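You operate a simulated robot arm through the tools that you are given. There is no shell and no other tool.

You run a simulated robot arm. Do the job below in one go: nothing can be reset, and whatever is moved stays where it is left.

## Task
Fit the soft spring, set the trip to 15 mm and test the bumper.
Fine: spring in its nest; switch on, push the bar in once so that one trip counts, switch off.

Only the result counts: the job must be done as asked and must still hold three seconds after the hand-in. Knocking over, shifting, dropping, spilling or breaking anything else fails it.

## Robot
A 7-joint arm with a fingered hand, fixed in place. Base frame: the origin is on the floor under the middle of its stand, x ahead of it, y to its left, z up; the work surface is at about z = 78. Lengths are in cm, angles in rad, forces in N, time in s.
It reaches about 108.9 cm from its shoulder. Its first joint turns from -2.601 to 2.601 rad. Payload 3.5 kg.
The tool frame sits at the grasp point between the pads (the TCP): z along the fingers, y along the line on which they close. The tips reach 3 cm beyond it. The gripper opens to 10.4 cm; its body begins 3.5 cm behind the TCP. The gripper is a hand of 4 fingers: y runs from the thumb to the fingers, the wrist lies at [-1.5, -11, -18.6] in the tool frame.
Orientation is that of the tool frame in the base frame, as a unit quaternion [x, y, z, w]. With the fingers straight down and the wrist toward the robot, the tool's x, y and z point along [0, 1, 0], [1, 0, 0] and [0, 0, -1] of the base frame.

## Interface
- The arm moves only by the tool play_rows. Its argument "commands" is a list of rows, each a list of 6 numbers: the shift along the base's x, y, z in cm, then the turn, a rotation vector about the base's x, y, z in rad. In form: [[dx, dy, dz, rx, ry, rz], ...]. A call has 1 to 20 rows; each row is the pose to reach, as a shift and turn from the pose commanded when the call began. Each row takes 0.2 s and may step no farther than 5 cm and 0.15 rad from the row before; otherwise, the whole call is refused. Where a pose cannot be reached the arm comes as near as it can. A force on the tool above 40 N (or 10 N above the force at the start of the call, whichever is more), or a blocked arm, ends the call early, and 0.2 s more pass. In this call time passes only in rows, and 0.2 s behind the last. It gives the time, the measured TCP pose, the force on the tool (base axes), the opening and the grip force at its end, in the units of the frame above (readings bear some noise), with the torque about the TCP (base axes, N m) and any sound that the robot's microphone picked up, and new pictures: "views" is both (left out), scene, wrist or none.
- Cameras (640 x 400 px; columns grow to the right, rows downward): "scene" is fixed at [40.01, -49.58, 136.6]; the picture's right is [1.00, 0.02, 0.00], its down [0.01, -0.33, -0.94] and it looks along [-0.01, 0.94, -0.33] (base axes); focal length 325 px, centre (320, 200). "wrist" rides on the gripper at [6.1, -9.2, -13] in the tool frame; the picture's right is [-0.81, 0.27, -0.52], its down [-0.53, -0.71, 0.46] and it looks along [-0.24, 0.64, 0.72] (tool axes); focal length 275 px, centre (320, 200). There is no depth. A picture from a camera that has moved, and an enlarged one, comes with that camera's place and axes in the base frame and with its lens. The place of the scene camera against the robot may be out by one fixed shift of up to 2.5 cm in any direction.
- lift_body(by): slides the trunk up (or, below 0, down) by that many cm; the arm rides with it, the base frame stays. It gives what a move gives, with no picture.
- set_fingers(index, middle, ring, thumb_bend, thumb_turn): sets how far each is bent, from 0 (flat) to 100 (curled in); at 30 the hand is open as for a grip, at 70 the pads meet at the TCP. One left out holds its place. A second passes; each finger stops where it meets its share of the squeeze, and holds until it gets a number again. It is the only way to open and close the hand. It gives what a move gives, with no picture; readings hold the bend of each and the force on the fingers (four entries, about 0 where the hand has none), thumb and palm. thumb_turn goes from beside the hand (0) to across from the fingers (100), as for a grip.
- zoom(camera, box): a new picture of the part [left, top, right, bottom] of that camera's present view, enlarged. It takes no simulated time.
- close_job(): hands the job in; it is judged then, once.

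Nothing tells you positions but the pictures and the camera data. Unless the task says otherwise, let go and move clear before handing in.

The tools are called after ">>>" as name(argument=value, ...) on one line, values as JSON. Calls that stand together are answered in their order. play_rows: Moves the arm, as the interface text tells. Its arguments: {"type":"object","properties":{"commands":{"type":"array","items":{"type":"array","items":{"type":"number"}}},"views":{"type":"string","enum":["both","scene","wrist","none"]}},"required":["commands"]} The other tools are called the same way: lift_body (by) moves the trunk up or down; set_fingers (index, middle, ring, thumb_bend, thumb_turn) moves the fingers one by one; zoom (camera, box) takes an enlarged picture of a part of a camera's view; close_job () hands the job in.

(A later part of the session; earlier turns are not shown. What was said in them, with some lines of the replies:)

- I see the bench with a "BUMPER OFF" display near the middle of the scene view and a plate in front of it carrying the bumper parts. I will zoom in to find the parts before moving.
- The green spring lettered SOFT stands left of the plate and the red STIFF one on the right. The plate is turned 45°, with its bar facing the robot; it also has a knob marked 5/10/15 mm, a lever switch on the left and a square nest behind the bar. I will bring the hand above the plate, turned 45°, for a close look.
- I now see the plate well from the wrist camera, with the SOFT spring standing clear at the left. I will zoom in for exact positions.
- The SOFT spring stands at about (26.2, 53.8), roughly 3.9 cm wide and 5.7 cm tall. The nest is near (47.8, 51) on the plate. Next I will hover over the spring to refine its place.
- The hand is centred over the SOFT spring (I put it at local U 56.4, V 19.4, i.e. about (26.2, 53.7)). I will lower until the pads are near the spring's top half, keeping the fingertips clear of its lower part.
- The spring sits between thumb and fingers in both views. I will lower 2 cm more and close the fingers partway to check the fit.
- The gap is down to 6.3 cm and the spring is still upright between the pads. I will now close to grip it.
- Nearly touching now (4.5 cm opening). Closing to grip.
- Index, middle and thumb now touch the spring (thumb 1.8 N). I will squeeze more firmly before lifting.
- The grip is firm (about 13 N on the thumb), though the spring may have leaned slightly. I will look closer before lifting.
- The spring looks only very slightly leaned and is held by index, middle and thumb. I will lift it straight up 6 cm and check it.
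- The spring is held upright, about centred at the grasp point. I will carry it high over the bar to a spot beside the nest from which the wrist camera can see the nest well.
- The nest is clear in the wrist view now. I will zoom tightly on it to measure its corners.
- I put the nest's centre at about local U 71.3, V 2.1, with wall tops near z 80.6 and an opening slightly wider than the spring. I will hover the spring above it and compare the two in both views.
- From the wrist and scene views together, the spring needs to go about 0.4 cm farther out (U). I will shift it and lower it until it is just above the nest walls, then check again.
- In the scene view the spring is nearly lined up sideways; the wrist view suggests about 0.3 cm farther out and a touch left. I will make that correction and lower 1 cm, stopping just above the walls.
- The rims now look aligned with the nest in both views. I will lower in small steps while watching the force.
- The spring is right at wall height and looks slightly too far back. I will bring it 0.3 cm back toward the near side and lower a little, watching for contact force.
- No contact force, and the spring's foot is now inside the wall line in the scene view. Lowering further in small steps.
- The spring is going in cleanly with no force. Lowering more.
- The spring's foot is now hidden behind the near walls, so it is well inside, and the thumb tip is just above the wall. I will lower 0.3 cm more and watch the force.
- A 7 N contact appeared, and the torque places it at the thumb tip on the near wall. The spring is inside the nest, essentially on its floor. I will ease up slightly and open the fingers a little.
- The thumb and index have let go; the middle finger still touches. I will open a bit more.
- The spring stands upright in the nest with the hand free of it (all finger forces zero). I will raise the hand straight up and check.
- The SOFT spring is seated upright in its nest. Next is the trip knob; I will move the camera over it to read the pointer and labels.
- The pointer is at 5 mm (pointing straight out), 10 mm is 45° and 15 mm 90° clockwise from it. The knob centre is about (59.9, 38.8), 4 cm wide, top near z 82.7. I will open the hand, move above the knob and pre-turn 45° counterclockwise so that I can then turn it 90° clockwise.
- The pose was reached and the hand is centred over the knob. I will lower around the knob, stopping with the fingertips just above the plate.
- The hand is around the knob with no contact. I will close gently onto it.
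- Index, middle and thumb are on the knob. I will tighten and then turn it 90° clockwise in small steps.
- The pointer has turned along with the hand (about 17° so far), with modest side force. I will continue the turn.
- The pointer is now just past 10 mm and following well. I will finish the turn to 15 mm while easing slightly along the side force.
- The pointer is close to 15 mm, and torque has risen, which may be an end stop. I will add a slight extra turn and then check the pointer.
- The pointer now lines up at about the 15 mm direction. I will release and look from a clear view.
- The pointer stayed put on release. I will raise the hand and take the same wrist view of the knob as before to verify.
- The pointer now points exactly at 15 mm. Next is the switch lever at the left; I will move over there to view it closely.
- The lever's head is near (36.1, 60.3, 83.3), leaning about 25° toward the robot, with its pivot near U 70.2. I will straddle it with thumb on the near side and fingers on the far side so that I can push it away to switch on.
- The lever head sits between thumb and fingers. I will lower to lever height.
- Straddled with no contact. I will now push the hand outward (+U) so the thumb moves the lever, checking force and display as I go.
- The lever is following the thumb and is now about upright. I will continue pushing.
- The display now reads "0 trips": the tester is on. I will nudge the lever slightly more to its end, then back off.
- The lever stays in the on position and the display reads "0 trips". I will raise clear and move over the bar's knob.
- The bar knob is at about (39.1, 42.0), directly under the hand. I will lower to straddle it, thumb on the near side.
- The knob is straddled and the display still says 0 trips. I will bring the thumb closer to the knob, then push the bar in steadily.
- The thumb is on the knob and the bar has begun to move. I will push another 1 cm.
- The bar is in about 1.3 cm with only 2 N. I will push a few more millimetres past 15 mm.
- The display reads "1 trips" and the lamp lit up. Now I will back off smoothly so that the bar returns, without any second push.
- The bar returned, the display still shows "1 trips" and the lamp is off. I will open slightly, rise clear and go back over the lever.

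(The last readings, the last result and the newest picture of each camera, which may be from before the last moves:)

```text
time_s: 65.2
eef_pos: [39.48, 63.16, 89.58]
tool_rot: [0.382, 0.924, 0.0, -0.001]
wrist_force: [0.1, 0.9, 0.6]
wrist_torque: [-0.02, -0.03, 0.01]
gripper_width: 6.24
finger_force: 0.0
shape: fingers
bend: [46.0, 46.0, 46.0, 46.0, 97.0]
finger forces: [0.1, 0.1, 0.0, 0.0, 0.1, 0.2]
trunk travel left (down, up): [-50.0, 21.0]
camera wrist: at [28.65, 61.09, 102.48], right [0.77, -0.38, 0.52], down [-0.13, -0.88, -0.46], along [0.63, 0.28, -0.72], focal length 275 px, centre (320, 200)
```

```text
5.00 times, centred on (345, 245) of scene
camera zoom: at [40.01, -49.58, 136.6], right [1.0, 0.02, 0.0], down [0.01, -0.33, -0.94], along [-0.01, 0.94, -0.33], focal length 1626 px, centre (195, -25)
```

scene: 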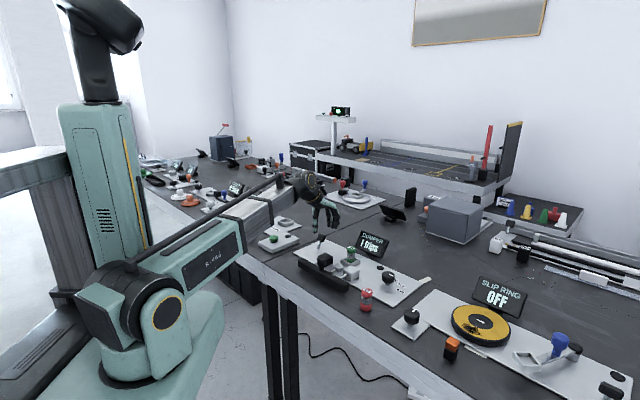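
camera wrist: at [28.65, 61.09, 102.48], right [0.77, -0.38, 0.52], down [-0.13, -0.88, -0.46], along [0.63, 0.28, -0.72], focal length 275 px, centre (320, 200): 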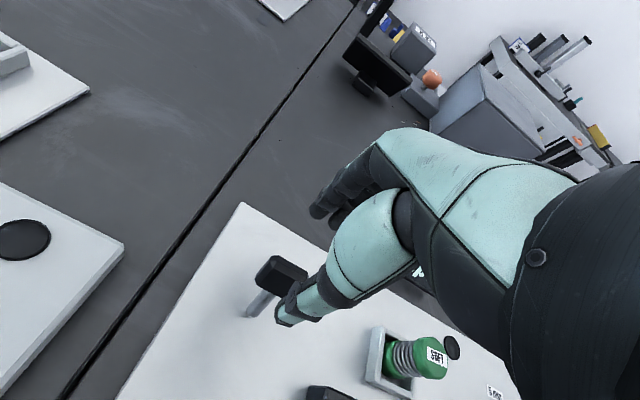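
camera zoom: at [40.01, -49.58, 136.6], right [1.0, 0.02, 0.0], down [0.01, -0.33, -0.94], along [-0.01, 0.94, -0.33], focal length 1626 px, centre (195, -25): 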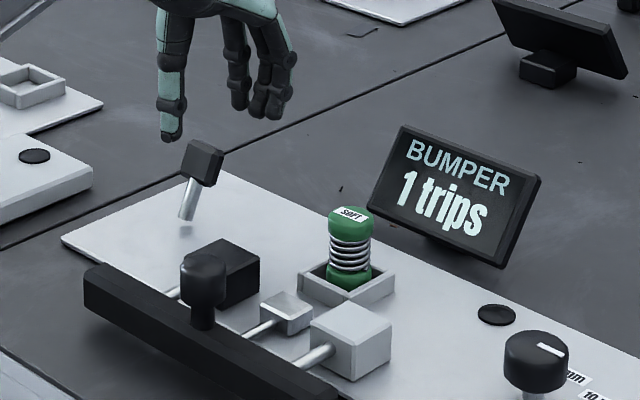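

The lever head is between thumb and fingers again (at about U 72.3). I will lower and pull it back toward the robot with the fingers.

>>> play_rows(commands=[[-0.1, -0.1, -2, 0, 0, 0], [-0.1, -0.1, -4, 0, 0, 0], [-0.1, -0.1, -6, 0, 0, 0], [-0.1, -0.1, -6, 0, 0, 0]], views="none")

>>> zoom(camera="wrist", box=[220, 170, 400, 350])

>>> zoom(camera="scene", box=[285, 205, 405, 285])

```text
time_s: 66.2
eef_pos: [39.33, 63.21, 83.5]
tool_rot: [0.382, 0.924, 0.0, 0.0]
wrist_force: [-0.3, 0.1, 0.3]
wrist_torque: [0.0, -0.01, -0.02]
gripper_width: 6.22
finger_force: 0.0
shape: fingers
bend: [46.0, 46.0, 46.0, 46.0, 97.0]
finger forces: [0.1, 0.1, 0.0, 0.0, 0.0, 0.0]
trunk travel left (down, up): [-50.0, 21.0]
```

```text
2.22 times, centred on (310, 260) of wrist
camera zoom: at [28.46, 61.02, 96.5], right [0.77, -0.38, 0.52], down [-0.13, -0.88, -0.46], along [0.63, 0.28, -0.72], focal length 612 px, centre (342, 67)
```

zoom: 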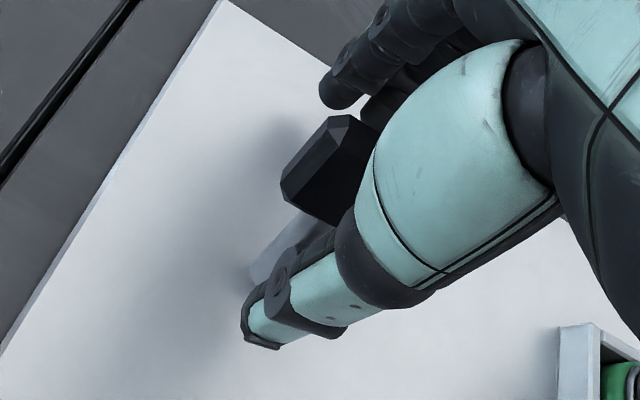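

```text
5.00 times, centred on (345, 245) of scene
camera zoom: at [40.01, -49.58, 136.6], right [1.0, 0.02, 0.0], down [0.01, -0.33, -0.94], along [-0.01, 0.94, -0.33], focal length 1626 px, centre (195, -25)
```

zoom: 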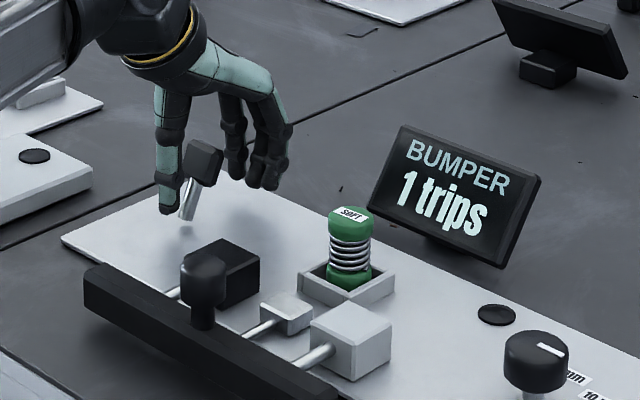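

>>> play_rows(commands=[[-0.4, -0.4, 0, 0, 0, 0], [-0.8, -0.8, 0, 0, 0, 0], [-1.2, -1.2, 0, 0, 0, 0], [-1.6, -1.6, 0, 0, 0, 0], [-2.0, -2.0, 0, 0, 0, 0], [-2.4, -2.4, 0, 0, 0, 0], [-2.8, -2.8, 0, 0, 0, 0]], views="none")

>>> zoom(camera="wrist", box=[220, 170, 400, 350])

>>> zoom(camera="scene", box=[285, 205, 405, 285])

```text
time_s: 67.8
eef_pos: [36.41, 60.23, 83.71]
tool_rot: [0.382, 0.924, 0.0, 0.0]
wrist_force: [-0.2, -0.5, 0.4]
wrist_torque: [-0.02, 0.03, -0.02]
gripper_width: 6.24
finger_force: 0.3
shape: fingers
bend: [46.0, 46.0, 46.0, 46.0, 97.0]
finger forces: [0.3, 0.0, 0.1, 0.0, 0.0, 0.0]
trunk travel left (down, up): [-50.0, 21.0]
```

```text
2.22 times, centred on (310, 260) of wrist
camera zoom: at [25.63, 58.13, 96.65], right [0.77, -0.38, 0.52], down [-0.13, -0.88, -0.46], along [0.63, 0.28, -0.72], focal length 612 px, centre (342, 67)
```

zoom: 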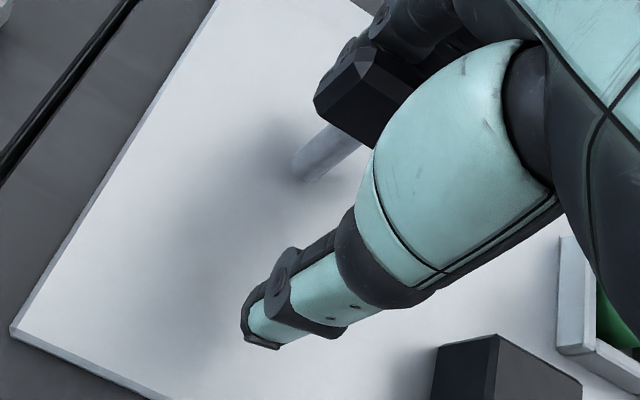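

```text
5.00 times, centred on (345, 245) of scene
camera zoom: at [40.01, -49.58, 136.6], right [1.0, 0.02, 0.0], down [0.01, -0.33, -0.94], along [-0.01, 0.94, -0.33], focal length 1626 px, centre (195, -25)
```

zoom: 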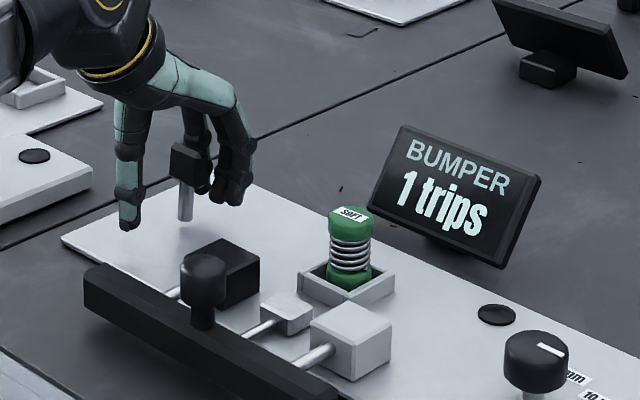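

The fingers are bringing the lever back; it is nearly upright and still on. I will continue pulling toward the robot.

>>> play_rows(commands=[[-0.4, -0.4, 0, 0, 0, 0], [-0.8, -0.8, 0, 0, 0, 0], [-1.2, -1.2, 0, 0, 0, 0], [-1.6, -1.6, 0, 0, 0, 0], [-1.9, -1.9, 0, 0, 0, 0]], views="none")

>>> zoom(camera="wrist", box=[220, 170, 400, 350])

>>> zoom(camera="scene", box=[285, 205, 405, 285])

```text
time_s: 69.0
eef_pos: [34.55, 58.39, 83.51]
tool_rot: [0.383, 0.924, -0.001, 0.001]
wrist_force: [3.5, 3.1, 0.9]
wrist_torque: [0.05, -0.02, -0.03]
gripper_width: 6.73
finger_force: 2.1
shape: fingers
bend: [42.0, 46.0, 46.0, 46.0, 97.0]
finger forces: [4.1, 0.0, 0.0, 0.1, 0.0, 0.0]
trunk travel left (down, up): [-50.0, 21.0]
```

```text
2.22 times, centred on (310, 260) of wrist
camera zoom: at [23.73, 56.2, 96.58], right [0.77, -0.38, 0.52], down [-0.13, -0.88, -0.46], along [0.63, 0.28, -0.72], focal length 612 px, centre (342, 67)
```

zoom: 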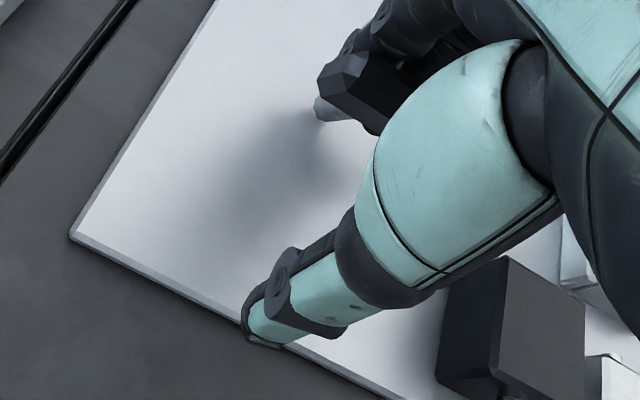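

```text
5.00 times, centred on (345, 245) of scene
camera zoom: at [40.01, -49.58, 136.6], right [1.0, 0.02, 0.0], down [0.01, -0.33, -0.94], along [-0.01, 0.94, -0.33], focal length 1626 px, centre (195, -25)
```

zoom: 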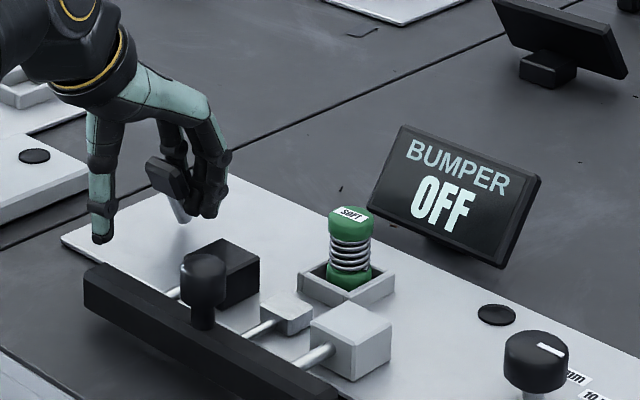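

The display shows OFF and the lever is at its stop. I will back the fingers off a little, then rise clear.

>>> play_rows(commands=[[0.3, 0.3, 0, 0, 0, 0], [0.7, 0.7, 0, 0, 0, 0], [1.2, 1.2, 0, 0, 0, 0], [1.2, 1.2, 2, 0, 0, 0], [1.2, 1.2, 5, 0, 0, 0], [1.2, 1.2, 8, 0, 0, 0], [1.2, 1.2, 12, 0, 0, 0], [-1, 1.2, 15, 0, 0, 0], [-4, 1.2, 17, 0, 0, 0], [-7, 1.2, 18, 0, 0, 0]], views="both")

>>> zoom(camera="scene", box=[285, 215, 445, 315])

>>> zoom(camera="wrist", box=[180, 180, 500, 390])

```text
time_s: 71.2
eef_pos: [27.4, 59.68, 101.82]
tool_rot: [0.383, 0.924, -0.001, 0.0]
wrist_force: [-0.6, -0.5, -0.1]
wrist_torque: [-0.02, 0.0, 0.02]
gripper_width: 6.25
finger_force: 0.0
shape: fingers
bend: [46.0, 46.0, 46.0, 46.0, 97.0]
finger forces: [0.0, 0.1, 0.0, 0.1, 0.0, 0.0]
trunk travel left (down, up): [-50.0, 21.0]
camera wrist: at [16.61, 57.45, 114.78], right [0.77, -0.38, 0.52], down [-0.13, -0.88, -0.46], along [0.63, 0.28, -0.72], focal length 275 px, centre (320, 200)
```

scene: 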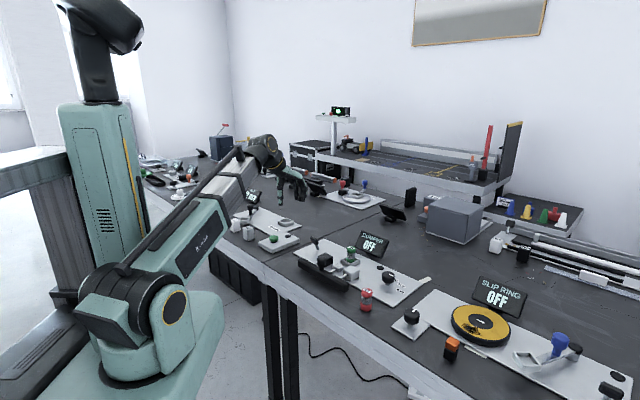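
wrist: 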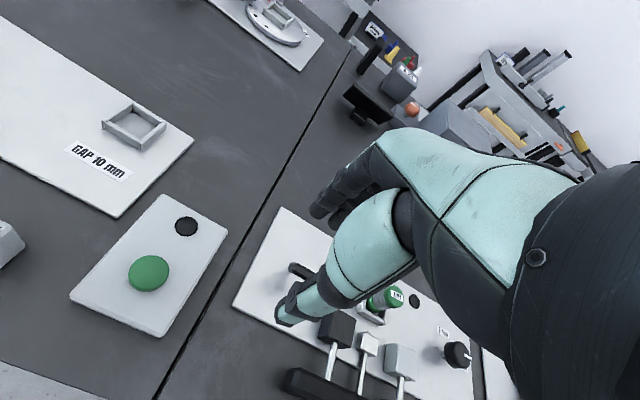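

```text
4.00 times, centred on (365, 265) of scene
camera zoom: at [40.01, -49.58, 136.6], right [1.0, 0.02, 0.0], down [0.01, -0.33, -0.94], along [-0.01, 0.94, -0.33], focal length 1301 px, centre (140, -60)
```

zoom: 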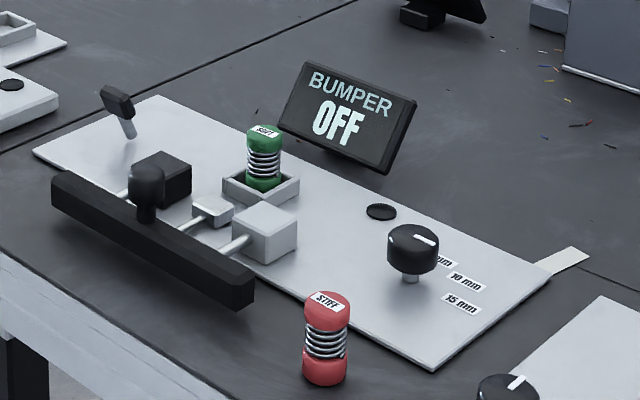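

```text
1.90 times, centred on (340, 285) of wrist
camera zoom: at [16.61, 57.45, 114.78], right [0.77, -0.38, 0.52], down [-0.13, -0.88, -0.46], along [0.63, 0.28, -0.72], focal length 524 px, centre (282, 38)
```

zoom: 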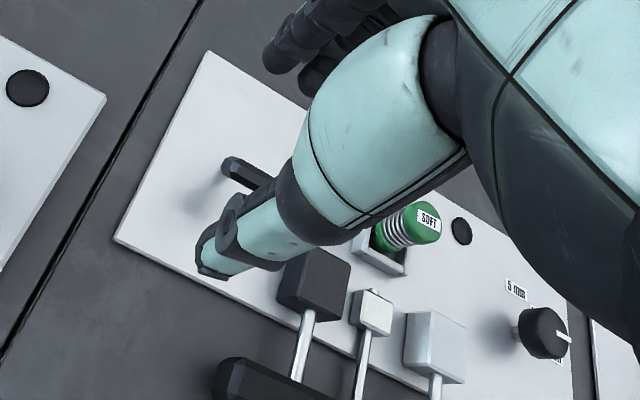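

The spring is in the nest, the knob is at 15 mm, one trip was counted and the display is OFF with the hand clear. One last close look at the nest and knob before handing in.

>>> zoom(camera="scene", box=[335, 240, 375, 280])

>>> zoom(camera="scene", box=[370, 260, 410, 300])

```text
10.00 times, centred on (355, 260) of scene
camera zoom: at [40.01, -49.58, 136.6], right [1.0, 0.02, 0.0], down [0.01, -0.33, -0.94], along [-0.01, 0.94, -0.33], focal length 3252 px, centre (-30, -400)
```

zoom: 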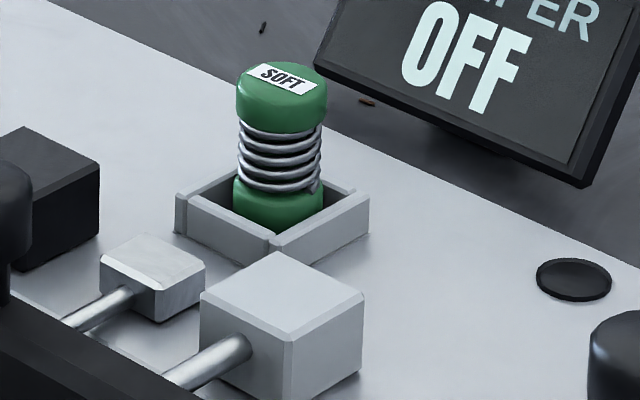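

```text
10.00 times, centred on (390, 280) of scene
camera zoom: at [40.01, -49.58, 136.6], right [1.0, 0.02, 0.0], down [0.01, -0.33, -0.94], along [-0.01, 0.94, -0.33], focal length 3252 px, centre (-380, -600)
```

zoom: 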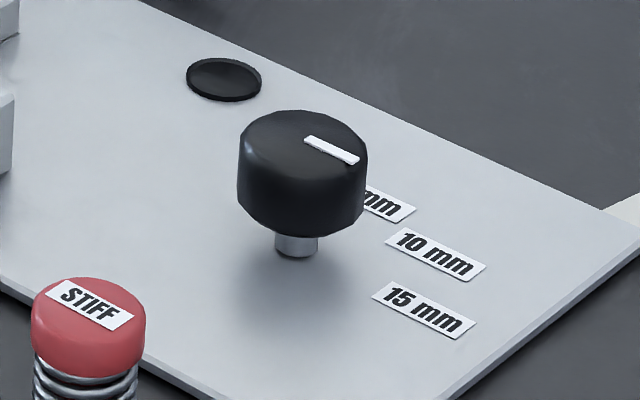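

The SOFT spring is upright in its nest, the knob points at 15 mm, one trip was counted, the switch is off and the hand is clear. I am handing the job in.

>>> close_job()

```text
The job is handed in.
```

The bumper test is finished and handed in; I haven't seen the judged result.

- **Spring:** the green SOFT spring stands upright in the nest. The red STIFF spring was not touched.
- **Trip setting:** the knob was turned from 5 mm to 15 mm, and its pointer lines up with the 15 mm label.
- **Test:** I switched on and the display read "0 trips". I pushed the bar in once until it read "1 trips" and the lamp lit. The bar sprang back on its own and the count stayed at 1.
- **End state:** the lever is back in the off position, the display reads OFF, and the hand is clear of the plate. Nothing else was knocked or moved, as far as the pictures show.
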